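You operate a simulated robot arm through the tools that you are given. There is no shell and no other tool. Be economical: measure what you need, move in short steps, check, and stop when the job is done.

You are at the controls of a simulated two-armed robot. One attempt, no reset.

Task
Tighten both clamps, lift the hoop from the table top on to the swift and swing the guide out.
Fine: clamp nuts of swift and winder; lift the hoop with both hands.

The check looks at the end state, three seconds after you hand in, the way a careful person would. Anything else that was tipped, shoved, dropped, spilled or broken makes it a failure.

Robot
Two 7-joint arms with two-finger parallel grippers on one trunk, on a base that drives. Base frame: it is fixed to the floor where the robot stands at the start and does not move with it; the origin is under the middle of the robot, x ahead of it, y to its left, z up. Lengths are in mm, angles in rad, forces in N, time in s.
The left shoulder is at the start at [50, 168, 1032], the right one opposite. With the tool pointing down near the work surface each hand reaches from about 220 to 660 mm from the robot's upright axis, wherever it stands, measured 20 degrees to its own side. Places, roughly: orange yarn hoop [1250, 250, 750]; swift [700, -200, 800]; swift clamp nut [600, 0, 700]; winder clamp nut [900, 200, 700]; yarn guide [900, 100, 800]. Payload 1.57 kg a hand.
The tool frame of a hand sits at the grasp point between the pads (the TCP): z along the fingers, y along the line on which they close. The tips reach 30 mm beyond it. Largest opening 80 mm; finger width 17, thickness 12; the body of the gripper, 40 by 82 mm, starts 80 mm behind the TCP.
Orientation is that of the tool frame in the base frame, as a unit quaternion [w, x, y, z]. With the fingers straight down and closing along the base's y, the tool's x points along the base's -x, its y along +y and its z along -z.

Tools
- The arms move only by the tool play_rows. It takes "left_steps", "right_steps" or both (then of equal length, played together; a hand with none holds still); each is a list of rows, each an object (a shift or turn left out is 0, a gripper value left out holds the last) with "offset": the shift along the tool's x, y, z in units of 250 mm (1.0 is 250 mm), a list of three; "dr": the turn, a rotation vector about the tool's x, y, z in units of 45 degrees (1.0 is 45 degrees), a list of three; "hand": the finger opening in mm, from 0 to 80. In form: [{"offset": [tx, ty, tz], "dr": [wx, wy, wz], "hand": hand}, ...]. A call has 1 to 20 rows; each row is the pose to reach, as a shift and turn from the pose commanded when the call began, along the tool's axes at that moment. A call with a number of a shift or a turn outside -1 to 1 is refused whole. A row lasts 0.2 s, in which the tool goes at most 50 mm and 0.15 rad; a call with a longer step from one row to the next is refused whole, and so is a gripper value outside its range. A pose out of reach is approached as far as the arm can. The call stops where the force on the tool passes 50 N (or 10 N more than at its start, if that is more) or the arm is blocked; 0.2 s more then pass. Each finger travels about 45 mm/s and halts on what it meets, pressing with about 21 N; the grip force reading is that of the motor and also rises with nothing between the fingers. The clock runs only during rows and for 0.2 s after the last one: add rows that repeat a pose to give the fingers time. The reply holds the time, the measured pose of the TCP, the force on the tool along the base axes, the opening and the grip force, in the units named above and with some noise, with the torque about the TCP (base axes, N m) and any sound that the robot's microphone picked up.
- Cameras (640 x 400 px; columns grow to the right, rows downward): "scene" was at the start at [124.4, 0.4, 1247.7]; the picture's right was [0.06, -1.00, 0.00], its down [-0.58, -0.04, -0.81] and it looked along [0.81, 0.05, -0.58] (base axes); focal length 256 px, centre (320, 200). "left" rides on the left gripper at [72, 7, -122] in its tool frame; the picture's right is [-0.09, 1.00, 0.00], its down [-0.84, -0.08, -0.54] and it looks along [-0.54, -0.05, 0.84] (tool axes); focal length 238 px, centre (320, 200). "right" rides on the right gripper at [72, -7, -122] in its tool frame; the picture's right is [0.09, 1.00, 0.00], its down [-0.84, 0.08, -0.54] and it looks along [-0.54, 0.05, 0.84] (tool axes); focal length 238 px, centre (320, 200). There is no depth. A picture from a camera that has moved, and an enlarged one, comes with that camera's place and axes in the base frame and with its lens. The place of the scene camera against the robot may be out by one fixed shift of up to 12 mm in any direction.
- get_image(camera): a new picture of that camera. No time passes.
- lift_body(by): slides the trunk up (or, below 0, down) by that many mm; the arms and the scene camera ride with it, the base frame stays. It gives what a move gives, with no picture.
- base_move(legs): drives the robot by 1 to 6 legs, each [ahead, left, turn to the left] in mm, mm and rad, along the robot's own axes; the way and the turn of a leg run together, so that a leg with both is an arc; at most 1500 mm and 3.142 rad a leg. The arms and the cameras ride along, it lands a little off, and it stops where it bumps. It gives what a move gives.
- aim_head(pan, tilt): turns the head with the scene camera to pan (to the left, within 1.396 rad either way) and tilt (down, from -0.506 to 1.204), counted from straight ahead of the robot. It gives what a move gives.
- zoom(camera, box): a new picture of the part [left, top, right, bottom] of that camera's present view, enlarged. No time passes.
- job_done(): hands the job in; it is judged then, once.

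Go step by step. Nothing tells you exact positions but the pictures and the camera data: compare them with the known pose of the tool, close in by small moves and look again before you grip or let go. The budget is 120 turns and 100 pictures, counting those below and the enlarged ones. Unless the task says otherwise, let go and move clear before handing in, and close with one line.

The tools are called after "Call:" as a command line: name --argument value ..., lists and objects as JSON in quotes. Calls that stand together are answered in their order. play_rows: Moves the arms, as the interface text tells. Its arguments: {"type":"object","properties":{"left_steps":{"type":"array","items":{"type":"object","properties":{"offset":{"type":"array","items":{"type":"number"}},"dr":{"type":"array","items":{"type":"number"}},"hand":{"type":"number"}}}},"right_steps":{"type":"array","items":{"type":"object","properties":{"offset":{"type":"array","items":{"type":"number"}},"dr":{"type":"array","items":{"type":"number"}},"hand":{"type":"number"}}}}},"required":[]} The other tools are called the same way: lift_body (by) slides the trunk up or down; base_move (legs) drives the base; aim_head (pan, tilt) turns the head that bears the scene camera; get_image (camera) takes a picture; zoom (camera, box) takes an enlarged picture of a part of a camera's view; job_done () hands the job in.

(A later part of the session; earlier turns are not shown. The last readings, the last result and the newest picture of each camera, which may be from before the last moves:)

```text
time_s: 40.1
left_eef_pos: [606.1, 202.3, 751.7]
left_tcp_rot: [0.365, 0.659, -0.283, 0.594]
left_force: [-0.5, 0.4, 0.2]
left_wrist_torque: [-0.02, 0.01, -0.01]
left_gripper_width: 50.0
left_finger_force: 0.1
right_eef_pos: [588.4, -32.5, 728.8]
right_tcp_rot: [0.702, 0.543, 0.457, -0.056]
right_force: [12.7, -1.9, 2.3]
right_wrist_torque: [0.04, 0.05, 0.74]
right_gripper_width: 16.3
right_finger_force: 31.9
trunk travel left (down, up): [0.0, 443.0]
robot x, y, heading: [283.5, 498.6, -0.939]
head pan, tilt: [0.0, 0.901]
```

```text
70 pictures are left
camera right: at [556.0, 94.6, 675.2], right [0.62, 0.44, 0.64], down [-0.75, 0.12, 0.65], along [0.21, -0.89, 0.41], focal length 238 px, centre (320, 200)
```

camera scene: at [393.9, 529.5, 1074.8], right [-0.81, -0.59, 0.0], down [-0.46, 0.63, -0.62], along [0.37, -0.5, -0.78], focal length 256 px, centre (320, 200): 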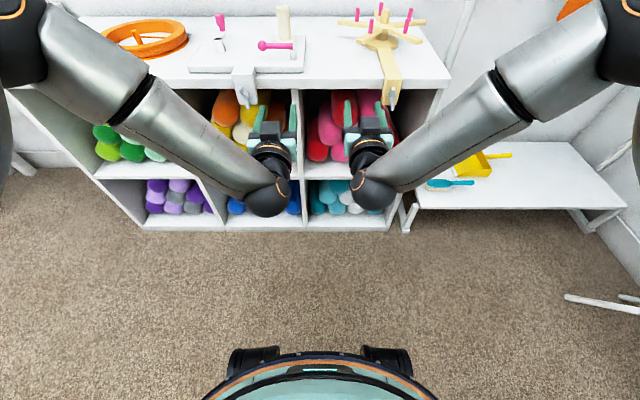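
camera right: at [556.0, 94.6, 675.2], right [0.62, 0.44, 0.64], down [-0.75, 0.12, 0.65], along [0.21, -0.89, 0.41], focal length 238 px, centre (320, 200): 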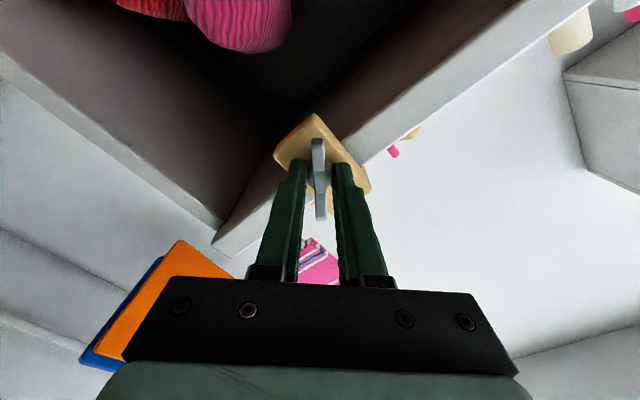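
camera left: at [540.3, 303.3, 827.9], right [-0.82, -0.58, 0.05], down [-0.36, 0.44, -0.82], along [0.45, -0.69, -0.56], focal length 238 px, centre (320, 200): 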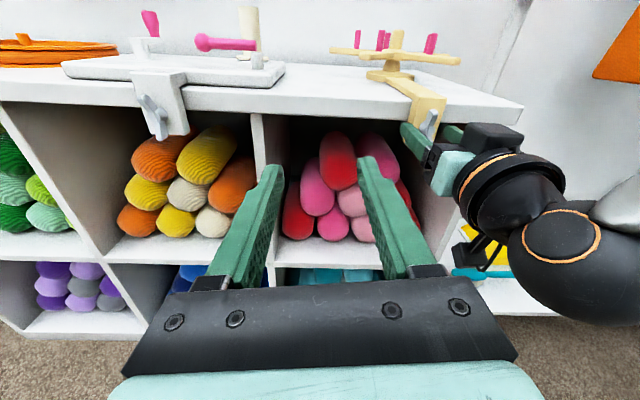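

Call:
play_rows --right_steps '[{"dr": [0, 0, 0.17]}, {"dr": [0, 0, 0.34]}, {"dr": [0, 0, 0.51]}, {"dr": [0, 0, 0.68]}, {"dr": [0, 0, 0.85]}, {"dr": [0, 0, 1]}]'

Call:
get_image --camera "right"

```text
time_s: 41.5
left_eef_pos: [605.8, 203.8, 752.2]
left_tcp_rot: [0.365, 0.658, -0.283, 0.595]
left_force: [-1.0, -0.1, -0.4]
left_wrist_torque: [-0.01, 0.01, -0.02]
left_gripper_width: 50.0
left_finger_force: 0.1
right_eef_pos: [590.9, -31.0, 730.8]
right_tcp_rot: [0.671, 0.676, 0.215, 0.218]
right_force: [12.4, 1.0, 7.7]
right_wrist_torque: [-0.29, -0.18, 0.38]
right_gripper_width: 16.0
right_finger_force: 31.6
trunk travel left (down, up): [0.0, 443.0]
robot x, y, heading: [281.3, 498.7, -0.944]
head pan, tilt: [0.0, 0.901]
```

```text
69 pictures are left
camera right: at [576.4, 108.9, 725.0], right [0.07, 0.05, 1.0], down [-1.0, -0.05, 0.08], along [0.05, -1.0, 0.04], focal length 238 px, centre (320, 200)
```

right: 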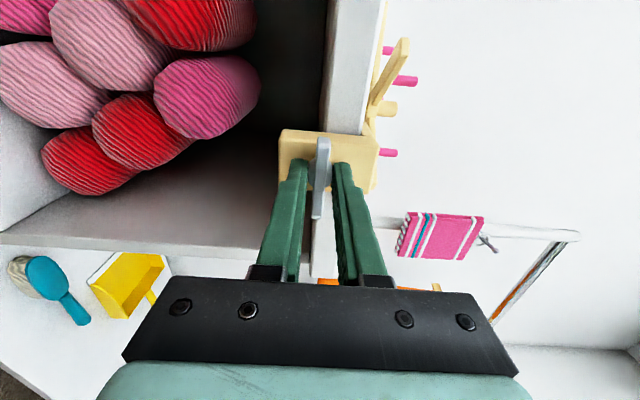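

Call:
play_rows --right_steps '[{"dr": [0, 0, 0.17]}, {"dr": [0, 0, 0.34]}, {"dr": [0, 0, 0.51]}, {"dr": [0, 0, 0.68]}, {"dr": [0, 0, 0.85]}, {"dr": [0, 0, 1]}]'

Call:
get_image --camera "right"

```text
time_s: 42.9
left_eef_pos: [605.0, 204.7, 752.1]
left_tcp_rot: [0.365, 0.658, -0.284, 0.595]
left_force: [0.2, 0.6, -0.1]
left_wrist_torque: [0.0, 0.01, -0.01]
left_gripper_width: 49.9
left_finger_force: 0.0
right_eef_pos: [587.9, -33.6, 729.5]
right_tcp_rot: [0.54, 0.706, -0.059, 0.455]
right_force: [-0.5, -2.8, 5.2]
right_wrist_torque: [-4.44, 1.79, 0.91]
right_gripper_width: 27.1
right_finger_force: 36.6
trunk travel left (down, up): [0.0, 443.0]
robot x, y, heading: [282.0, 502.2, -0.941]
head pan, tilt: [0.0, 0.901]
```

```text
68 pictures are left
camera right: at [561.8, 98.3, 777.1], right [-0.52, -0.37, 0.77], down [-0.84, 0.07, -0.53], along [0.14, -0.93, -0.35], focal length 238 px, centre (320, 200)
```

right: 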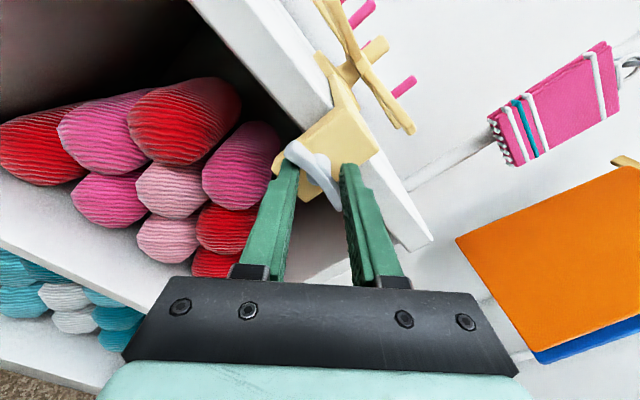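

The torque rose to about 4 N·m and the nut stopped, so the swift clamp is tight. I'll open straight away and back off.

Call:
play_rows --right_steps '[{"hand": 80}, {"hand": 80}, {"hand": 80}, {"hand": 80}, {"hand": 80}]'

Call:
base_move --legs '[[-65, 0, 0]]'

Call:
get_image --camera "right"

Call:
get_image --camera "scene"

```text
time_s: 44.1
left_eef_pos: [604.7, 202.9, 751.7]
left_tcp_rot: [0.364, 0.658, -0.283, 0.595]
left_force: [0.1, 0.6, -0.2]
left_wrist_torque: [-0.02, -0.01, -0.01]
left_gripper_width: 50.0
left_finger_force: 0.0
right_eef_pos: [587.5, -32.9, 728.8]
right_tcp_rot: [0.537, 0.708, -0.06, 0.455]
right_force: [-0.1, -0.6, 0.4]
right_wrist_torque: [0.01, 0.01, 0.01]
right_gripper_width: 80.1
right_finger_force: 0.0
trunk travel left (down, up): [0.0, 443.0]
robot x, y, heading: [286.5, 499.3, -0.941]
head pan, tilt: [0.0, 0.901]
```

```text
time_s: 45.1
left_eef_pos: [566.4, 256.6, 752.5]
left_tcp_rot: [0.364, 0.658, -0.284, 0.595]
left_force: [-0.3, 0.1, -0.2]
left_wrist_torque: [0.0, 0.0, -0.03]
left_gripper_width: 50.1
left_finger_force: 0.1
right_eef_pos: [549.2, 20.3, 727.9]
right_tcp_rot: [0.536, 0.708, -0.06, 0.456]
right_force: [-0.1, 0.1, -0.3]
right_wrist_torque: [0.01, 0.0, 0.03]
right_gripper_width: 80.2
right_finger_force: 0.0
trunk travel left (down, up): [0.0, 443.0]
robot x, y, heading: [245.4, 553.5, -0.943]
head pan, tilt: [0.0, 0.901]
```

```text
67 pictures are left
camera right: at [523.7, 150.9, 776.2], right [-0.52, -0.38, 0.77], down [-0.84, 0.07, -0.53], along [0.15, -0.92, -0.36], focal length 238 px, centre (320, 200)
```

right: 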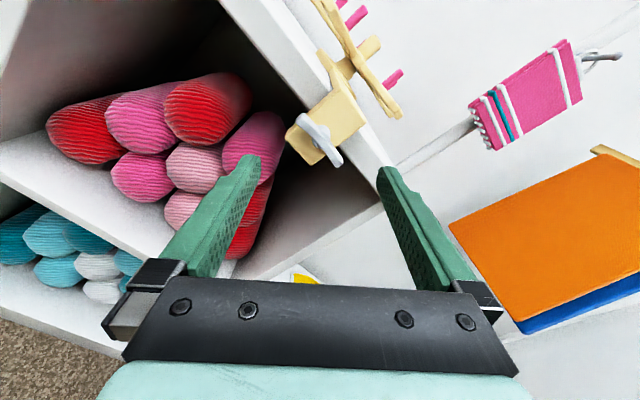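

```text
66 pictures are left
camera scene: at [311.2, 453.1, 1024.9], right [-0.81, -0.59, 0.0], down [-0.46, 0.63, -0.62], along [0.36, -0.5, -0.78], focal length 256 px, centre (320, 200)
```

scene: 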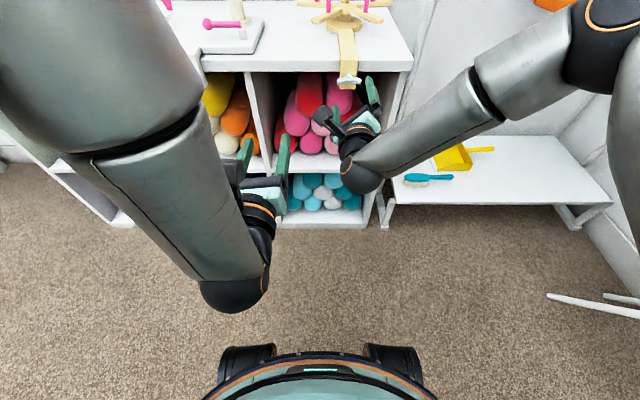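

The swift nut has turned to about horizontal. Now I'll reset the roll and slide left to use the same hand on the winder nut.

Call:
play_rows --right_steps '[{"dr": [0, 0, -0.17]}, {"dr": [0, 0, -0.34]}, {"dr": [0, 0, -0.51]}, {"dr": [0, 0, -0.68]}, {"dr": [0, 0, -0.85]}, {"dr": [0, 0, -1]}]'

Call:
play_rows --right_steps '[{"dr": [0, 0, -0.17]}, {"dr": [0, 0, -0.34]}, {"dr": [0, 0, -0.51]}, {"dr": [0, 0, -0.68]}, {"dr": [0, 0, -0.85]}, {"dr": [0, 0, -1]}]'

Call:
play_rows --right_steps '[{"dr": [0, 0, -0.17]}, {"dr": [0, 0, -0.34]}, {"dr": [0, 0, -0.51]}, {"dr": [0, 0, -0.68]}, {"dr": [0, 0, -0.85]}, {"dr": [0, 0, -1]}]'

Call:
base_move --legs '[[0, 362, 0]]'

Call:
get_image --camera "right"

```text
time_s: 46.5
left_eef_pos: [566.6, 256.5, 751.6]
left_tcp_rot: [0.365, 0.658, -0.284, 0.594]
left_force: [0.0, 0.1, -0.3]
left_wrist_torque: [0.04, 0.01, -0.01]
left_gripper_width: 50.2
left_finger_force: 0.0
right_eef_pos: [548.4, 19.7, 728.1]
right_tcp_rot: [0.671, 0.677, 0.215, 0.215]
right_force: [-0.4, 0.2, 0.3]
right_wrist_torque: [-0.05, -0.01, -0.02]
right_gripper_width: 80.0
right_finger_force: 0.0
trunk travel left (down, up): [0.0, 443.0]
robot x, y, heading: [245.5, 550.8, -0.944]
head pan, tilt: [0.0, 0.901]
```

```text
time_s: 47.9
left_eef_pos: [566.7, 256.1, 751.6]
left_tcp_rot: [0.365, 0.658, -0.284, 0.595]
left_force: [-0.1, 0.3, -0.9]
left_wrist_torque: [0.0, 0.0, 0.02]
left_gripper_width: 50.3
left_finger_force: 0.2
right_eef_pos: [550.2, 19.9, 727.7]
right_tcp_rot: [0.701, 0.544, 0.457, -0.059]
right_force: [0.1, -0.9, -0.5]
right_wrist_torque: [0.02, -0.01, 0.01]
right_gripper_width: 79.9
right_finger_force: 0.1
trunk travel left (down, up): [0.0, 443.0]
robot x, y, heading: [247.3, 551.1, -0.94]
head pan, tilt: [0.0, 0.901]
```

```text
time_s: 49.3
left_eef_pos: [567.1, 256.1, 752.7]
left_tcp_rot: [0.364, 0.658, -0.283, 0.595]
left_force: [0.3, -0.6, 0.0]
left_wrist_torque: [-0.02, -0.02, 0.02]
left_gripper_width: 50.1
left_finger_force: 0.1
right_eef_pos: [549.9, 19.2, 727.6]
right_tcp_rot: [0.626, 0.326, 0.631, -0.323]
right_force: [-0.1, 0.6, -0.5]
right_wrist_torque: [-0.03, 0.0, 0.0]
right_gripper_width: 79.9
right_finger_force: 0.1
trunk travel left (down, up): [0.0, 443.0]
robot x, y, heading: [247.2, 550.0, -0.942]
head pan, tilt: [0.0, 0.901]
```

```text
time_s: 53.0
left_eef_pos: [855.7, 467.0, 752.8]
left_tcp_rot: [0.363, 0.658, -0.283, 0.596]
left_force: [1.0, -0.2, 0.2]
left_wrist_torque: [-0.03, 0.04, -0.01]
left_gripper_width: 49.8
left_finger_force: 0.0
right_eef_pos: [839.1, 230.2, 727.5]
right_tcp_rot: [0.627, 0.325, 0.631, -0.321]
right_force: [1.5, 0.8, -0.3]
right_wrist_torque: [0.0, 0.01, 0.0]
right_gripper_width: 79.9
right_finger_force: 0.0
trunk travel left (down, up): [0.0, 443.0]
robot x, y, heading: [533.5, 761.0, -0.936]
head pan, tilt: [0.0, 0.901]
```

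```text
65 pictures are left
camera right: at [762.2, 326.4, 657.9], right [0.81, 0.58, -0.09], down [-0.25, 0.48, 0.84], along [0.53, -0.66, 0.53], focal length 238 px, centre (320, 200)
```

right: 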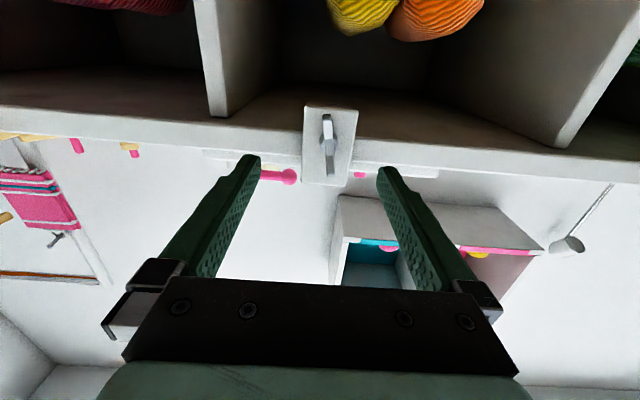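

Call:
base_move --legs '[[42, 5, 0]]'

Call:
get_image --camera "right"

```text
time_s: 53.9
left_eef_pos: [884.5, 436.6, 752.1]
left_tcp_rot: [0.364, 0.658, -0.283, 0.595]
left_force: [0.2, -0.8, -0.5]
left_wrist_torque: [0.0, -0.03, 0.0]
left_gripper_width: 50.0
left_finger_force: 0.1
right_eef_pos: [867.4, 200.5, 728.0]
right_tcp_rot: [0.627, 0.326, 0.631, -0.322]
right_force: [0.4, 0.0, 0.8]
right_wrist_torque: [0.02, -0.01, -0.01]
right_gripper_width: 79.9
right_finger_force: 0.1
trunk travel left (down, up): [0.0, 443.0]
robot x, y, heading: [563.1, 733.3, -0.938]
head pan, tilt: [0.0, 0.901]
```

```text
64 pictures are left
camera right: at [790.3, 295.8, 657.9], right [0.81, 0.58, -0.09], down [-0.25, 0.48, 0.84], along [0.53, -0.66, 0.53], focal length 238 px, centre (320, 200)
```

right: 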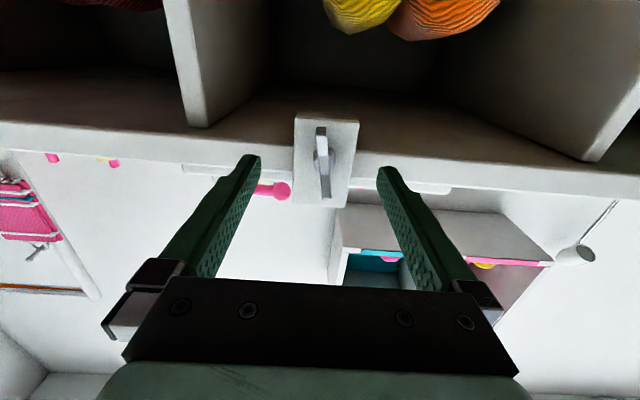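

Call:
base_move --legs '[[23, 0, 0]]'

Call:
play_rows --right_steps '[{"hand": 45}, {"hand": 45}, {"hand": 45}]'

Call:
get_image --camera "right"

```text
time_s: 54.7
left_eef_pos: [896.8, 417.9, 752.6]
left_tcp_rot: [0.363, 0.658, -0.283, 0.596]
left_force: [-0.2, 0.3, 0.9]
left_wrist_torque: [0.01, 0.01, 0.0]
left_gripper_width: 50.2
left_finger_force: 0.2
right_eef_pos: [880.9, 180.2, 727.3]
right_tcp_rot: [0.627, 0.326, 0.631, -0.32]
right_force: [-0.5, -0.7, 0.9]
right_wrist_torque: [-0.02, 0.03, 0.02]
right_gripper_width: 79.9
right_finger_force: 0.2
trunk travel left (down, up): [0.0, 443.0]
robot x, y, heading: [577.5, 712.4, -0.939]
head pan, tilt: [0.0, 0.901]
```

```text
time_s: 55.5
left_eef_pos: [897.8, 418.7, 753.0]
left_tcp_rot: [0.364, 0.659, -0.282, 0.595]
left_force: [0.9, -0.1, -0.5]
left_wrist_torque: [0.02, 0.01, -0.02]
left_gripper_width: 49.9
left_finger_force: 0.1
right_eef_pos: [880.1, 181.9, 727.8]
right_tcp_rot: [0.627, 0.326, 0.631, -0.322]
right_force: [-0.3, 0.4, 0.2]
right_wrist_torque: [-0.03, -0.01, 0.01]
right_gripper_width: 44.8
right_finger_force: 0.0
trunk travel left (down, up): [0.0, 443.0]
robot x, y, heading: [575.8, 713.2, -0.941]
head pan, tilt: [0.0, 0.901]
```

```text
63 pictures are left
camera right: at [803.7, 277.2, 657.8], right [0.81, 0.58, -0.09], down [-0.25, 0.48, 0.84], along [0.53, -0.66, 0.53], focal length 238 px, centre (320, 200)
```

right: 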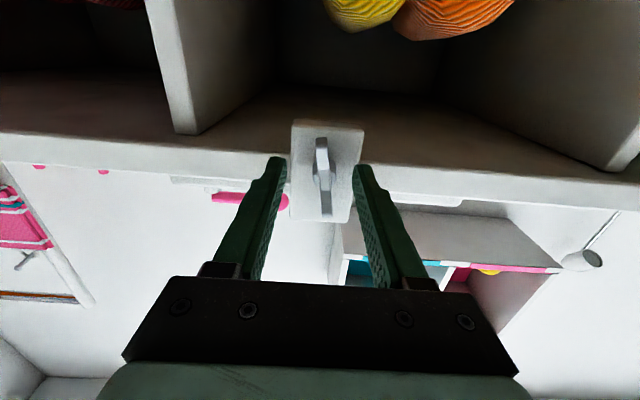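

Call:
play_rows --right_steps '[{"hand": 0}, {"hand": 0}, {"hand": 0}, {"hand": 0}, {"hand": 0}]'

Call:
play_rows --right_steps '[{"dr": [0, 0, 0.17]}, {"dr": [0, 0, 0.34]}, {"dr": [0, 0, 0.51]}, {"dr": [0, 0, 0.68]}, {"dr": [0, 0, 0.85]}, {"dr": [0, 0, 1]}]'

Call:
get_image --camera "right"

```text
time_s: 56.7
left_eef_pos: [899.9, 418.6, 752.2]
left_tcp_rot: [0.363, 0.659, -0.282, 0.595]
left_force: [0.5, 0.0, -0.5]
left_wrist_torque: [-0.03, 0.01, 0.02]
left_gripper_width: 50.2
left_finger_force: 0.0
right_eef_pos: [884.5, 183.1, 728.0]
right_tcp_rot: [0.627, 0.324, 0.633, -0.319]
right_force: [18.0, 7.7, 1.1]
right_wrist_torque: [0.2, 0.15, 0.35]
right_gripper_width: 16.4
right_finger_force: 31.5
trunk travel left (down, up): [0.0, 443.0]
robot x, y, heading: [575.4, 712.5, -0.94]
head pan, tilt: [0.0, 0.901]
```

```text
time_s: 58.1
left_eef_pos: [899.2, 418.0, 753.3]
left_tcp_rot: [0.365, 0.659, -0.282, 0.595]
left_force: [0.1, -0.7, -0.3]
left_wrist_torque: [0.0, 0.02, 0.01]
left_gripper_width: 50.0
left_finger_force: 0.0
right_eef_pos: [883.4, 182.9, 728.4]
right_tcp_rot: [0.703, 0.54, 0.459, -0.053]
right_force: [17.4, 9.6, 4.6]
right_wrist_torque: [0.3, 0.25, 1.11]
right_gripper_width: 15.9
right_finger_force: 31.9
trunk travel left (down, up): [0.0, 443.0]
robot x, y, heading: [580.0, 708.9, -0.938]
head pan, tilt: [0.0, 0.901]
```

```text
62 pictures are left
camera right: at [848.8, 309.8, 675.5], right [0.62, 0.45, 0.64], down [-0.75, 0.12, 0.65], along [0.21, -0.89, 0.41], focal length 238 px, centre (320, 200)
```

right: 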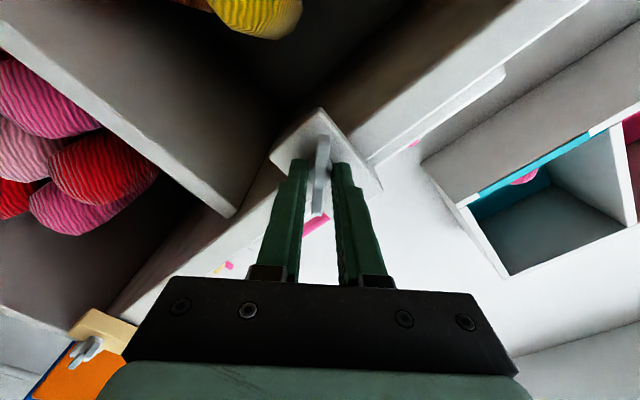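

Call:
play_rows --right_steps '[{"dr": [0, 0, 0.17]}, {"dr": [0, 0, 0.34]}, {"dr": [0, 0, 0.51]}, {"dr": [0, 0, 0.68]}, {"dr": [0, 0, 0.85]}, {"dr": [0, 0, 1]}]'

Call:
get_image --camera "right"

```text
time_s: 59.5
left_eef_pos: [897.9, 417.3, 752.8]
left_tcp_rot: [0.364, 0.659, -0.282, 0.595]
left_force: [-0.1, -0.1, -0.6]
left_wrist_torque: [0.03, 0.0, 0.0]
left_gripper_width: 50.2
left_finger_force: 0.1
right_eef_pos: [883.8, 183.4, 729.6]
right_tcp_rot: [0.67, 0.675, 0.217, 0.219]
right_force: [22.3, 5.4, 6.0]
right_wrist_torque: [-0.22, -0.1, 0.64]
right_gripper_width: 16.0
right_finger_force: 31.5
trunk travel left (down, up): [0.0, 443.0]
robot x, y, heading: [577.8, 716.1, -0.943]
head pan, tilt: [0.0, 0.901]
```

```text
61 pictures are left
camera right: at [869.4, 324.6, 725.0], right [0.07, 0.05, 1.0], down [-1.0, -0.05, 0.07], along [0.06, -1.0, 0.04], focal length 238 px, centre (320, 200)
```

right: 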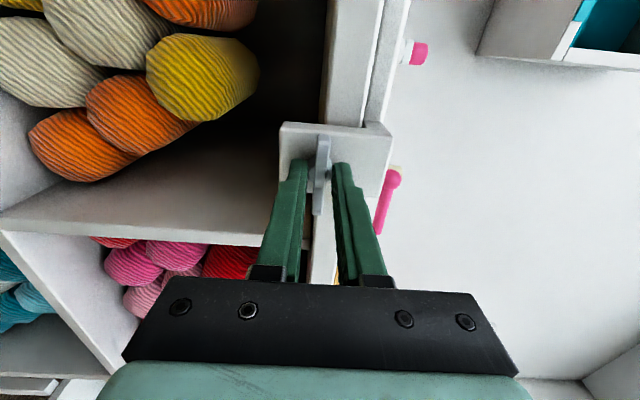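

Call:
play_rows --right_steps '[{"dr": [0, 0, 0.17]}, {"dr": [0, 0, 0.34]}, {"dr": [0, 0, 0.51]}, {"dr": [0, 0, 0.68]}, {"dr": [0, 0, 0.85]}]'

Call:
get_image --camera "right"

```text
time_s: 60.7
left_eef_pos: [897.5, 419.4, 752.5]
left_tcp_rot: [0.364, 0.658, -0.283, 0.596]
left_force: [0.2, 0.1, 0.3]
left_wrist_torque: [0.0, -0.02, 0.0]
left_gripper_width: 50.0
left_finger_force: 0.1
right_eef_pos: [879.6, 182.3, 730.7]
right_tcp_rot: [0.564, 0.708, -0.016, 0.424]
right_force: [7.7, 6.8, 8.0]
right_wrist_torque: [-1.44, 0.6, 0.66]
right_gripper_width: 19.9
right_finger_force: 33.9
trunk travel left (down, up): [0.0, 443.0]
robot x, y, heading: [579.3, 712.1, -0.94]
head pan, tilt: [0.0, 0.901]
```

```text
60 pictures are left
camera right: at [858.5, 316.4, 770.3], right [-0.44, -0.32, 0.84], down [-0.89, 0.03, -0.46], along [0.12, -0.95, -0.3], focal length 238 px, centre (320, 200)
```

right: 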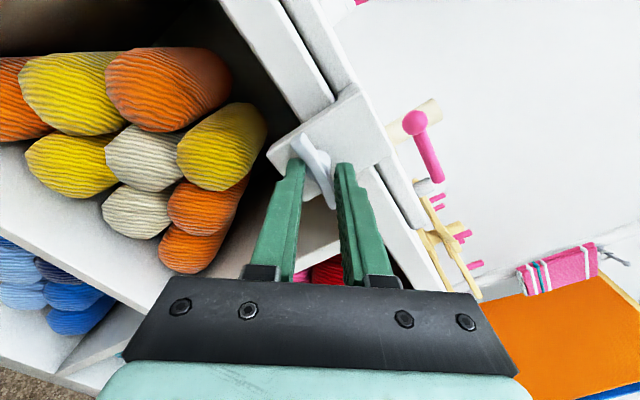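

Call:
play_rows --right_steps '[{"dr": [0, 0, 0.15]}, {"dr": [0, 0, 0.28]}, {"dr": [0, 0, 0.28]}]'

Call:
play_rows --right_steps '[{"hand": 80}, {"hand": 80}, {"hand": 80}, {"hand": 80}, {"hand": 80}]'

Call:
base_move --legs '[[-120, 0, 0]]'

Call:
get_image --camera "right"

```text
time_s: 61.5
left_eef_pos: [897.9, 418.5, 753.0]
left_tcp_rot: [0.364, 0.659, -0.281, 0.595]
left_force: [-0.5, 1.0, 0.1]
left_wrist_torque: [0.0, -0.01, -0.01]
left_gripper_width: 50.0
left_finger_force: 0.0
right_eef_pos: [880.9, 180.9, 729.8]
right_tcp_rot: [0.516, 0.703, -0.093, 0.481]
right_force: [1.5, -0.8, 7.7]
right_wrist_torque: [-4.65, 3.55, 0.31]
right_gripper_width: 31.6
right_finger_force: 39.0
trunk travel left (down, up): [0.0, 443.0]
robot x, y, heading: [575.6, 709.2, -0.943]
head pan, tilt: [0.0, 0.901]
```

```text
time_s: 62.7
left_eef_pos: [897.9, 418.3, 751.5]
left_tcp_rot: [0.363, 0.659, -0.282, 0.596]
left_force: [-0.3, 1.4, -0.2]
left_wrist_torque: [0.0, -0.02, 0.0]
left_gripper_width: 50.1
left_finger_force: 0.1
right_eef_pos: [880.1, 181.2, 728.5]
right_tcp_rot: [0.512, 0.704, -0.096, 0.482]
right_force: [0.9, 0.5, 0.0]
right_wrist_torque: [0.0, 0.03, 0.0]
right_gripper_width: 80.3
right_finger_force: 0.1
trunk travel left (down, up): [0.0, 443.0]
robot x, y, heading: [578.4, 714.5, -0.943]
head pan, tilt: [0.0, 0.901]
```

```text
time_s: 64.0
left_eef_pos: [828.0, 513.6, 752.1]
left_tcp_rot: [0.364, 0.659, -0.282, 0.595]
left_force: [1.1, 0.2, 0.4]
left_wrist_torque: [0.0, -0.02, 0.03]
left_gripper_width: 49.7
left_finger_force: 0.0
right_eef_pos: [811.2, 279.4, 728.2]
right_tcp_rot: [0.512, 0.704, -0.096, 0.483]
right_force: [-0.3, -0.5, 1.1]
right_wrist_torque: [-0.01, 0.01, 0.01]
right_gripper_width: 79.9
right_finger_force: 0.0
trunk travel left (down, up): [0.0, 443.0]
robot x, y, heading: [504.6, 806.8, -0.939]
head pan, tilt: [0.0, 0.901]
```

```text
59 pictures are left
camera right: at [780.8, 405.5, 781.7], right [-0.58, -0.42, 0.7], down [-0.8, 0.1, -0.6], along [0.18, -0.9, -0.4], focal length 238 px, centre (320, 200)
```

right: 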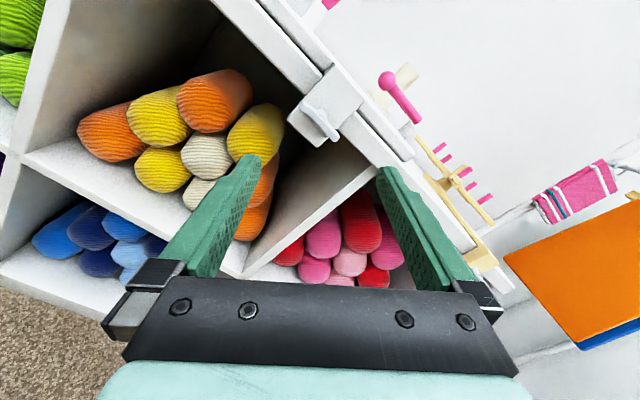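

Both clamps are tight, about 4–5.6 N·m with the wings now horizontal. Next I raise the trunk and roll the hands back, ready to point them down.

Call:
lift_body --by 200

Call:
play_rows --left_steps '[{"dr": [0, 0, -0.17]}, {"dr": [0, 0, -0.34]}, {"dr": [0, 0, -0.51]}, {"dr": [0, 0, -0.68]}, {"dr": [0, 0, -0.85]}, {"dr": [0, 0, -1]}]' --right_steps '[{"dr": [0, 0, -0.17]}, {"dr": [0, 0, -0.34]}, {"dr": [0, 0, -0.51]}, {"dr": [0, 0, -0.68]}, {"dr": [0, 0, -0.85]}, {"dr": [0, 0, -1]}]'

Call:
play_rows --left_steps '[{"dr": [0, 0, -0.17]}, {"dr": [0, 0, -0.34]}, {"dr": [0, 0, -0.51]}, {"dr": [0, 0, -0.68]}, {"dr": [0, 0, -0.85]}, {"dr": [0, 0, -1]}]' --right_steps '[{"dr": [0, 0, -0.17]}, {"dr": [0, 0, -0.34]}, {"dr": [0, 0, -0.51]}, {"dr": [0, 0, -0.68]}, {"dr": [0, 0, -0.85]}, {"dr": [0, 0, -1]}]'

Call:
play_rows --left_steps '[{"dr": [0, 0, -0.17]}, {"dr": [0, 0, -0.34]}, {"dr": [0, 0, -0.51]}, {"dr": [0, 0, -0.68]}, {"dr": [0, 0, -0.85]}, {"dr": [0, 0, -1]}]' --right_steps '[{"dr": [0, 0, -0.17]}, {"dr": [0, 0, -0.34]}, {"dr": [0, 0, -0.51]}, {"dr": [0, 0, -0.68]}, {"dr": [0, 0, -0.85]}, {"dr": [0, 0, -1]}]'

Call:
play_rows --left_steps '[{"dr": [0, 0, -0.17]}, {"dr": [0, 0, -0.34]}, {"dr": [0, 0, -0.51]}, {"dr": [0, 0, -0.68]}, {"dr": [0, 0, -0.85]}, {"dr": [0, 0, -0.95]}]' --right_steps '[{"dr": [0, 0, -0.13]}, {"dr": [0, 0, -0.13]}, {"dr": [0, 0, -0.13]}, {"dr": [0, 0, -0.13]}, {"dr": [0, 0, -0.13]}, {"dr": [0, 0, -0.13]}]'

```text
time_s: 66.1
left_eef_pos: [827.3, 514.8, 951.9]
left_tcp_rot: [0.363, 0.659, -0.281, 0.595]
left_force: [0.2, 0.3, -0.4]
left_wrist_torque: [0.02, 0.02, 0.0]
left_gripper_width: 50.1
left_finger_force: 0.1
right_eef_pos: [811.3, 277.7, 928.7]
right_tcp_rot: [0.511, 0.704, -0.096, 0.483]
right_force: [-0.1, 0.4, -0.8]
right_wrist_torque: [-0.01, 0.02, -0.01]
right_gripper_width: 80.0
right_finger_force: 0.0
trunk travel left (down, up): [-200.0, 243.0]
robot x, y, heading: [505.8, 806.4, -0.937]
head pan, tilt: [0.0, 0.901]
```

```text
time_s: 67.5
left_eef_pos: [827.1, 514.7, 951.9]
left_tcp_rot: [0.564, 0.716, -0.007, 0.41]
left_force: [0.0, 0.4, 0.2]
left_wrist_torque: [0.0, -0.01, -0.01]
left_gripper_width: 50.0
left_finger_force: 0.1
right_eef_pos: [810.3, 277.3, 928.2]
right_tcp_rot: [0.658, 0.687, 0.183, 0.249]
right_force: [0.1, -0.2, -0.6]
right_wrist_torque: [-0.01, 0.0, 0.01]
right_gripper_width: 80.1
right_finger_force: 0.1
trunk travel left (down, up): [-200.0, 243.0]
robot x, y, heading: [503.8, 807.5, -0.937]
head pan, tilt: [0.0, 0.901]
```

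```text
time_s: 68.9
left_eef_pos: [827.4, 514.0, 951.5]
left_tcp_rot: [0.679, 0.664, 0.267, 0.163]
left_force: [0.4, 0.5, 0.0]
left_wrist_torque: [0.0, 0.03, 0.03]
left_gripper_width: 49.9
left_finger_force: 0.0
right_eef_pos: [810.9, 277.9, 928.7]
right_tcp_rot: [0.704, 0.564, 0.432, -0.021]
right_force: [0.0, -0.9, -0.3]
right_wrist_torque: [-0.02, -0.01, 0.02]
right_gripper_width: 80.1
right_finger_force: 0.1
trunk travel left (down, up): [-200.0, 243.0]
robot x, y, heading: [505.5, 810.7, -0.939]
head pan, tilt: [0.0, 0.901]
```

```text
time_s: 70.3
left_eef_pos: [827.9, 514.0, 952.1]
left_tcp_rot: [0.689, 0.512, 0.501, -0.11]
left_force: [0.2, 0.9, 0.1]
left_wrist_torque: [-0.01, -0.02, -0.01]
left_gripper_width: 50.0
left_finger_force: 0.0
right_eef_pos: [811.2, 277.2, 927.8]
right_tcp_rot: [0.642, 0.356, 0.615, -0.289]
right_force: [0.0, -0.5, 0.1]
right_wrist_torque: [-0.02, -0.02, -0.02]
right_gripper_width: 79.5
right_finger_force: 0.0
trunk travel left (down, up): [-200.0, 243.0]
robot x, y, heading: [503.5, 809.8, -0.939]
head pan, tilt: [0.0, 0.901]
```

```text
time_s: 71.7
left_eef_pos: [828.0, 513.9, 952.0]
left_tcp_rot: [0.602, 0.294, 0.654, -0.352]
left_force: [-0.3, -0.6, -0.2]
left_wrist_torque: [-0.01, -0.03, 0.0]
left_gripper_width: 49.8
left_finger_force: 0.0
right_eef_pos: [811.0, 277.8, 928.6]
right_tcp_rot: [0.626, 0.326, 0.631, -0.32]
right_force: [0.2, 0.2, 0.7]
right_wrist_torque: [-0.03, -0.01, 0.05]
right_gripper_width: 80.1
right_finger_force: 0.1
trunk travel left (down, up): [-200.0, 243.0]
robot x, y, heading: [509.3, 807.9, -0.939]
head pan, tilt: [0.0, 0.901]
```

Call:
play_rows --left_steps '[{"offset": [-0.03, 0.03, 0.02], "dr": [0, 0.125, 0]}, {"offset": [-0.06, 0.06, 0.04], "dr": [0, 0.25, 0]}, {"offset": [-0.09, 0.09, 0.06], "dr": [0, 0.375, 0]}, {"offset": [-0.12, 0.12, 0.08], "dr": [0, 0.5, 0]}, {"offset": [-0.15, 0.15, 0.1], "dr": [0, 0.625, 0]}, {"offset": [-0.18, 0.18, 0.1], "dr": [0, 0.75, 0]}, {"offset": [-0.21, 0.21, 0.1], "dr": [0, 0.875, 0]}, {"offset": [-0.24, 0.24, 0.1], "dr": [0, 1, 0]}]' --right_steps '[{"offset": [-0.03, -0.03, -0.05], "dr": [0, 0.125, 0]}, {"offset": [-0.06, -0.06, -0.1], "dr": [0, 0.25, 0]}, {"offset": [-0.09, -0.09, -0.15], "dr": [0, 0.375, 0]}, {"offset": [-0.12, -0.12, -0.2], "dr": [0, 0.5, 0]}, {"offset": [-0.15, -0.15, -0.25], "dr": [0, 0.625, 0]}, {"offset": [-0.18, -0.18, -0.3], "dr": [0, 0.75, 0]}, {"offset": [-0.21, -0.21, -0.35], "dr": [0, 0.875, 0]}, {"offset": [-0.24, -0.24, -0.4], "dr": [0, 1, 0]}]'

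Call:
play_rows --left_steps '[{"dr": [0, 0.125, 0]}, {"dr": [0, 0.25, 0]}, {"dr": [0, 0.375, 0]}, {"dr": [0, 0.5, 0]}, {"dr": [0, 0.625, 0]}, {"dr": [0, 0.75, 0]}, {"dr": [0, 0.875, 0]}, {"dr": [0, 1, 0]}]' --right_steps '[{"dr": [0, 0.125, 0]}, {"dr": [0, 0.25, 0]}, {"dr": [0, 0.375, 0]}, {"dr": [0, 0.5, 0]}, {"dr": [0, 0.625, 0]}, {"dr": [0, 0.75, 0]}, {"dr": [0, 0.875, 0]}, {"dr": [0, 1, 0]}]'

Call:
get_image --camera "scene"

```text
time_s: 73.5
left_eef_pos: [896.8, 531.1, 1004.7]
left_tcp_rot: [0.305, 0.408, 0.834, -0.213]
left_force: [-0.6, 0.4, 1.0]
left_wrist_torque: [0.0, 0.04, -0.03]
left_gripper_width: 49.9
left_finger_force: 0.1
right_eef_pos: [702.5, 323.8, 989.9]
right_tcp_rot: [0.337, 0.423, 0.823, -0.171]
right_force: [0.0, 0.3, 0.0]
right_wrist_torque: [-0.01, 0.0, 0.02]
right_gripper_width: 79.7
right_finger_force: 0.1
trunk travel left (down, up): [-200.0, 243.0]
robot x, y, heading: [507.1, 807.3, -0.94]
head pan, tilt: [0.0, 0.901]
```

```text
time_s: 75.3
left_eef_pos: [897.4, 531.5, 1004.7]
left_tcp_rot: [-0.037, 0.457, 0.888, -0.039]
left_force: [0.7, 1.0, 0.6]
left_wrist_torque: [0.03, -0.02, -0.01]
left_gripper_width: 49.9
left_finger_force: 0.1
right_eef_pos: [704.3, 323.0, 990.1]
right_tcp_rot: [-0.005, 0.458, 0.889, 0.004]
right_force: [0.2, -0.1, 0.0]
right_wrist_torque: [0.01, 0.02, 0.01]
right_gripper_width: 80.0
right_finger_force: 0.1
trunk travel left (down, up): [-200.0, 243.0]
robot x, y, heading: [505.7, 809.1, -0.94]
head pan, tilt: [0.0, 0.901]
```

```text
58 pictures are left
camera scene: at [571.5, 709.9, 1224.9], right [-0.81, -0.59, 0.0], down [-0.46, 0.63, -0.62], along [0.37, -0.5, -0.78], focal length 256 px, centre (320, 200)
```

scene: 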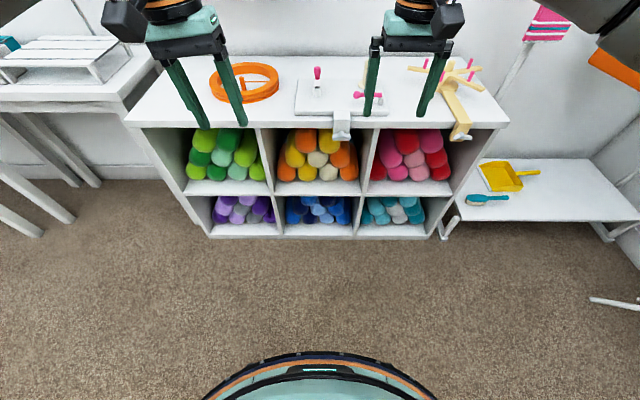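

Both hands point down again. Next is the guide: I estimate its pivot at about [853,20,805] and its ball at [913,66,815]. I'll drive in and look closely with the right hand above.

Call:
base_move --legs '[[300, 0, 0]]'

Call:
get_image --camera "right"

Call:
get_image --camera "left"

```text
time_s: 77.4
left_eef_pos: [1072.9, 290.0, 1003.4]
left_tcp_rot: [-0.035, 0.456, 0.888, -0.04]
left_force: [0.0, 0.3, 0.3]
left_wrist_torque: [0.02, 0.02, -0.01]
left_gripper_width: 50.0
left_finger_force: 0.1
right_eef_pos: [881.3, 83.3, 989.9]
right_tcp_rot: [-0.003, 0.456, 0.89, 0.004]
right_force: [0.7, -0.2, 0.4]
right_wrist_torque: [0.0, 0.0, -0.01]
right_gripper_width: 80.1
right_finger_force: 0.2
trunk travel left (down, up): [-200.0, 243.0]
robot x, y, heading: [681.2, 566.6, -0.937]
head pan, tilt: [0.0, 0.901]
```

```text
57 pictures are left
camera right: at [833.0, 136.5, 1112.7], right [0.76, 0.66, 0.0], down [0.55, -0.64, 0.53], along [0.35, -0.4, -0.85], focal length 238 px, centre (320, 200)
```

right: 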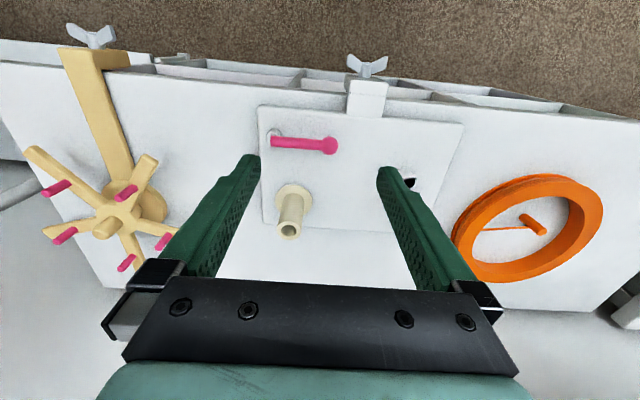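

```text
56 pictures are left
camera left: at [1050.3, 356.8, 1127.8], right [0.86, 0.5, -0.11], down [0.48, -0.71, 0.52], along [0.19, -0.5, -0.84], focal length 238 px, centre (320, 200)
```

left: 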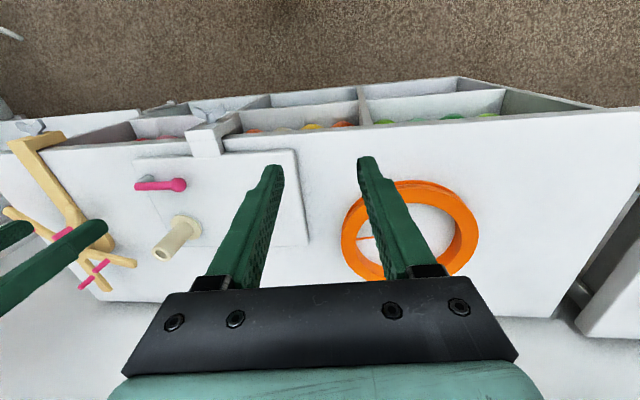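

Call:
play_rows --right_steps '[{"offset": [-0.08, -0.01, 0], "hand": 0}, {"offset": [-0.16, -0.02, 0.05], "hand": 0}, {"offset": [-0.25, -0.028, 0.1], "hand": 0}, {"offset": [-0.25, -0.028, 0.2], "hand": 0}, {"offset": [-0.25, -0.028, 0.3], "hand": 0}, {"offset": [-0.25, -0.028, 0.36], "hand": 0}]'

Call:
get_image --camera "right"

Call:
zoom --camera "scene" --box '[260, 100, 420, 200]'

```text
time_s: 78.8
left_eef_pos: [1073.2, 290.0, 1004.4]
left_tcp_rot: [-0.036, 0.457, 0.888, -0.041]
left_force: [-0.7, -0.7, 0.2]
left_wrist_torque: [-0.05, -0.02, 0.0]
left_gripper_width: 50.2
left_finger_force: 0.0
right_eef_pos: [910.5, 29.5, 899.5]
right_tcp_rot: [-0.003, 0.455, 0.89, 0.003]
right_force: [-0.2, -0.3, 0.4]
right_wrist_torque: [0.04, 0.01, -0.01]
right_gripper_width: 0.0
right_finger_force: 20.2
trunk travel left (down, up): [-200.0, 243.0]
robot x, y, heading: [679.2, 568.9, -0.936]
head pan, tilt: [0.0, 0.901]
```

```text
55 pictures are left
camera right: at [863.8, 83.3, 1022.1], right [0.76, 0.66, 0.0], down [0.55, -0.64, 0.53], along [0.35, -0.4, -0.84], focal length 238 px, centre (320, 200)
```

right: 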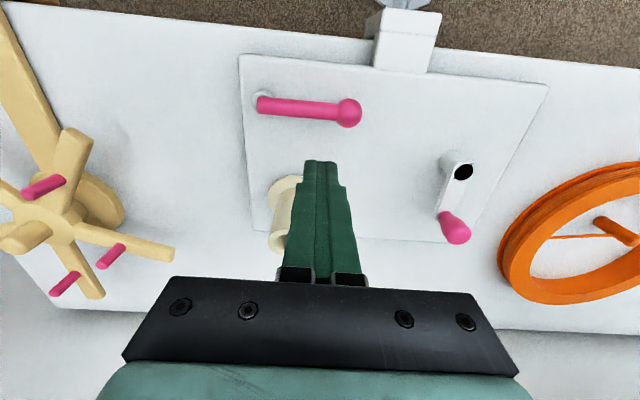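

```text
4.00 times, centred on (340, 150) of scene
camera zoom: at [747.3, 470.0, 1224.9], right [-0.81, -0.59, 0.0], down [-0.46, 0.63, -0.62], along [0.37, -0.5, -0.78], focal length 1024 px, centre (240, 400)
```

zoom: 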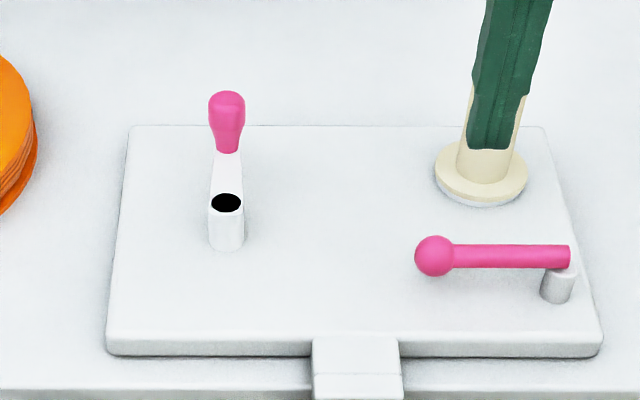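

Call:
play_rows --right_steps '[{"offset": [0, 0, 0.1]}, {"offset": [0, 0, 0.2]}, {"offset": [0, 0, 0.306]}]'

Call:
get_image --camera "right"

Call:
zoom --camera "scene" --box '[260, 100, 420, 200]'

```text
time_s: 79.6
left_eef_pos: [1072.9, 290.9, 1004.8]
left_tcp_rot: [-0.035, 0.456, 0.888, -0.041]
left_force: [-0.2, 0.6, -1.4]
left_wrist_torque: [-0.01, -0.01, 0.03]
left_gripper_width: 49.9
left_finger_force: 0.1
right_eef_pos: [909.2, 30.9, 822.2]
right_tcp_rot: [-0.003, 0.458, 0.889, 0.003]
right_force: [-0.4, -0.9, -0.6]
right_wrist_torque: [-0.02, 0.02, 0.03]
right_gripper_width: 0.0
right_finger_force: 20.9
trunk travel left (down, up): [-200.0, 243.0]
robot x, y, heading: [684.3, 568.0, -0.94]
head pan, tilt: [0.0, 0.901]
```

```text
53 pictures are left
camera right: at [862.6, 83.8, 945.2], right [0.76, 0.66, 0.0], down [0.55, -0.64, 0.53], along [0.35, -0.4, -0.85], focal length 238 px, centre (320, 200)
```

right: 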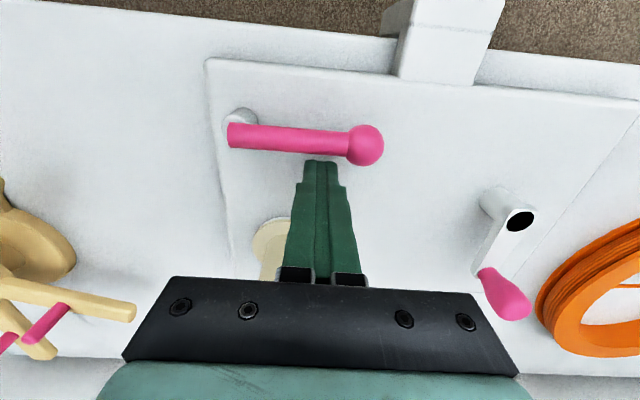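

```text
4.00 times, centred on (340, 150) of scene
camera zoom: at [747.3, 469.9, 1224.9], right [-0.81, -0.59, 0.0], down [-0.46, 0.63, -0.62], along [0.37, -0.5, -0.78], focal length 1024 px, centre (240, 400)
```

zoom: 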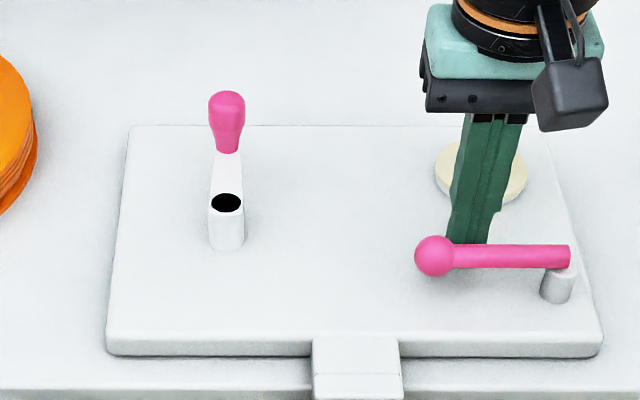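

Call:
play_rows --right_steps '[{"offset": [0.042, 0, 0]}, {"offset": [0.07, 0.003, 0]}, {"offset": [0.096, 0.006, 0]}, {"offset": [0.123, 0.003, 0]}, {"offset": [0.15, 0, 0]}, {"offset": [0.176, -0.008, 0]}, {"offset": [0.2016, -0.018, 0]}]'

Call:
get_image --camera "right"

```text
time_s: 81.2
left_eef_pos: [1073.2, 291.4, 1003.5]
left_tcp_rot: [-0.035, 0.456, 0.888, -0.041]
left_force: [0.9, 0.3, -0.1]
left_wrist_torque: [0.02, -0.01, -0.02]
left_gripper_width: 50.1
left_finger_force: 0.0
right_eef_pos: [876.7, 69.7, 822.5]
right_tcp_rot: [-0.003, 0.456, 0.89, 0.004]
right_force: [0.3, -1.0, -0.3]
right_wrist_torque: [-0.02, 0.0, 0.0]
right_gripper_width: 0.1
right_finger_force: 21.1
trunk travel left (down, up): [-200.0, 243.0]
robot x, y, heading: [681.8, 566.5, -0.941]
head pan, tilt: [0.0, 0.901]
```

```text
51 pictures are left
camera right: at [830.1, 122.4, 945.5], right [0.76, 0.66, 0.0], down [0.55, -0.64, 0.53], along [0.35, -0.4, -0.85], focal length 238 px, centre (320, 200)
```

right: 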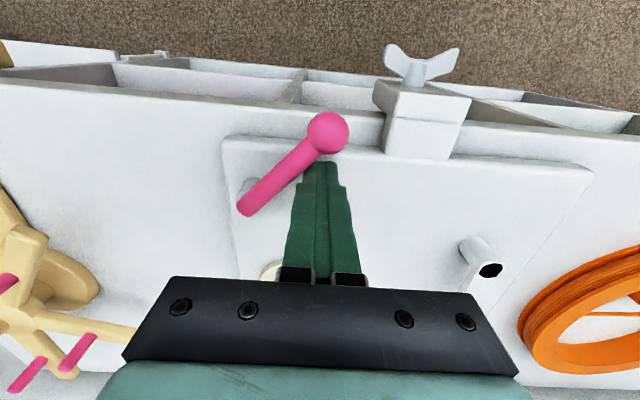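

Call:
play_rows --right_steps '[{"offset": [0.022, -0.016, 0]}, {"offset": [0.044, -0.032, 0]}, {"offset": [0.062, -0.053, 0]}, {"offset": [0.078, -0.074, 0]}, {"offset": [0.09, -0.1, 0]}, {"offset": [0.101, -0.124, 0]}]'

Call:
get_image --camera "right"

```text
time_s: 82.6
left_eef_pos: [1072.8, 290.3, 1003.8]
left_tcp_rot: [-0.035, 0.457, 0.888, -0.041]
left_force: [-0.3, -0.7, -0.3]
left_wrist_torque: [0.01, 0.02, 0.01]
left_gripper_width: 50.0
left_finger_force: 0.0
right_eef_pos: [837.1, 70.7, 824.1]
right_tcp_rot: [-0.004, 0.456, 0.89, 0.003]
right_force: [1.3, -0.8, 0.5]
right_wrist_torque: [0.0, -0.01, -0.01]
right_gripper_width: 0.1
right_finger_force: 21.0
trunk travel left (down, up): [-200.0, 243.0]
robot x, y, heading: [681.2, 569.9, -0.935]
head pan, tilt: [0.0, 0.901]
```

```text
50 pictures are left
camera right: at [789.8, 124.6, 946.4], right [0.76, 0.66, 0.0], down [0.55, -0.64, 0.53], along [0.35, -0.4, -0.84], focal length 238 px, centre (320, 200)
```

right: 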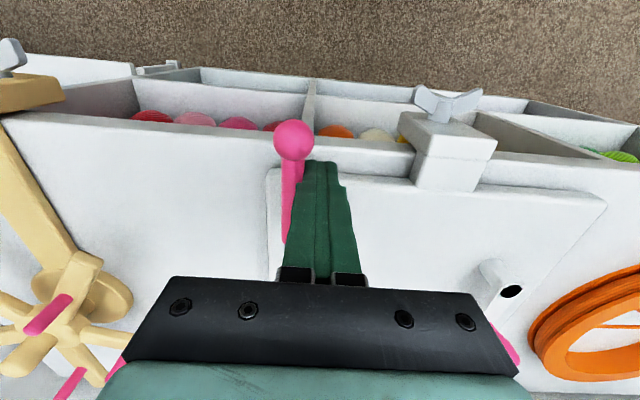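

Call:
play_rows --right_steps '[{"offset": [0.005, -0.027, 0]}, {"offset": [0.009, -0.054, 0]}]'

Call:
get_image --camera "right"

Call:
zoom --camera "scene" --box '[260, 100, 420, 200]'

```text
time_s: 83.2
left_eef_pos: [1076.4, 291.3, 1003.4]
left_tcp_rot: [-0.036, 0.455, 0.889, -0.041]
left_force: [0.2, 0.7, 0.2]
left_wrist_torque: [0.01, -0.04, 0.0]
left_gripper_width: 49.8
left_finger_force: 0.1
right_eef_pos: [835.0, 70.0, 823.8]
right_tcp_rot: [0.004, 0.451, 0.892, 0.009]
right_force: [36.7, 14.7, -6.7]
right_wrist_torque: [0.2, -0.46, 0.16]
right_gripper_width: 0.0
right_finger_force: 21.5
trunk travel left (down, up): [-200.0, 243.0]
robot x, y, heading: [682.7, 566.8, -0.934]
head pan, tilt: [0.0, 0.901]
```

```text
49 pictures are left
camera right: at [785.1, 122.9, 946.3], right [0.75, 0.66, 0.02], down [0.55, -0.64, 0.54], along [0.37, -0.39, -0.84], focal length 238 px, centre (320, 200)
```

right: 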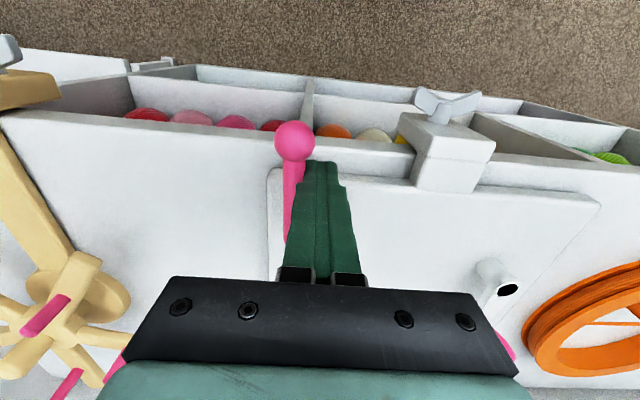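

```text
4.00 times, centred on (340, 150) of scene
camera zoom: at [751.1, 471.1, 1224.6], right [-0.81, -0.59, 0.0], down [-0.47, 0.63, -0.62], along [0.37, -0.5, -0.78], focal length 1024 px, centre (240, 400)
```

zoom: 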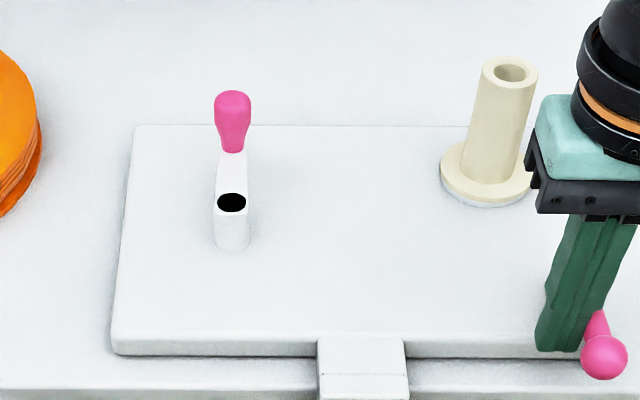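

The guide met its stop at about 90°, so it is fully out. I'll ease off and lift clear.

Call:
play_rows --right_steps '[{"offset": [0, 0.07, 0]}, {"offset": [0, 0.14, 0]}, {"offset": [0, 0.14, -0.15]}, {"offset": [0, 0.14, -0.3]}, {"offset": [0, 0.0, -0.5]}, {"offset": [0, -0.1, -0.65], "hand": 50}, {"offset": [0, -0.2, -0.8], "hand": 50}]'

Call:
aim_head --pan 0.3 --tilt 0.85

Call:
get_image --camera "scene"

Call:
get_image --camera "left"

```text
refused: row 5 steps farther than a row can; nothing moved
```

```text
time_s: 84.0
left_eef_pos: [1075.9, 290.5, 1004.4]
left_tcp_rot: [-0.038, 0.457, 0.888, -0.042]
left_force: [0.2, 0.6, 0.0]
left_wrist_torque: [0.0, 0.01, 0.01]
left_gripper_width: 49.9
left_finger_force: 0.0
right_eef_pos: [834.4, 70.8, 824.4]
right_tcp_rot: [0.003, 0.452, 0.892, 0.009]
right_force: [39.8, 19.5, -3.8]
right_wrist_torque: [0.27, -0.49, 0.15]
right_gripper_width: 0.0
right_finger_force: 21.2
trunk travel left (down, up): [-200.0, 243.0]
robot x, y, heading: [683.5, 566.3, -0.932]
head pan, tilt: [0.3, 0.85]
```

```text
47 pictures are left
camera scene: at [768.7, 485.7, 1228.6], right [-0.6, -0.8, 0.0], down [-0.61, 0.45, -0.66], along [0.53, -0.39, -0.75], focal length 256 px, centre (320, 200)
```

scene: 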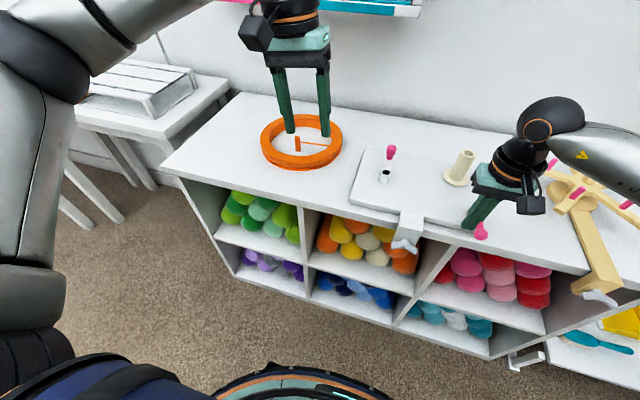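

```text
46 pictures are left
camera left: at [1053.1, 358.3, 1127.0], right [0.86, 0.5, -0.11], down [0.48, -0.7, 0.52], along [0.19, -0.5, -0.84], focal length 238 px, centre (320, 200)
```

left: 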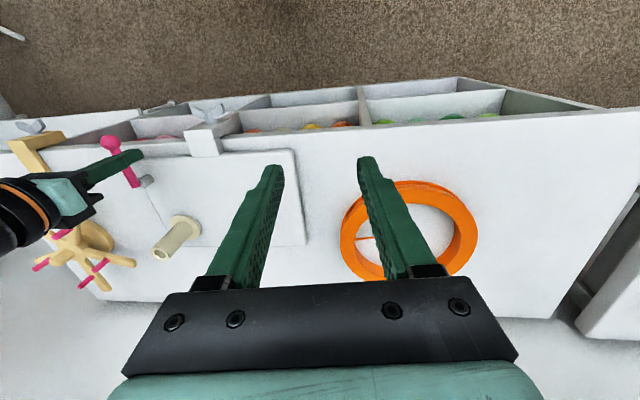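

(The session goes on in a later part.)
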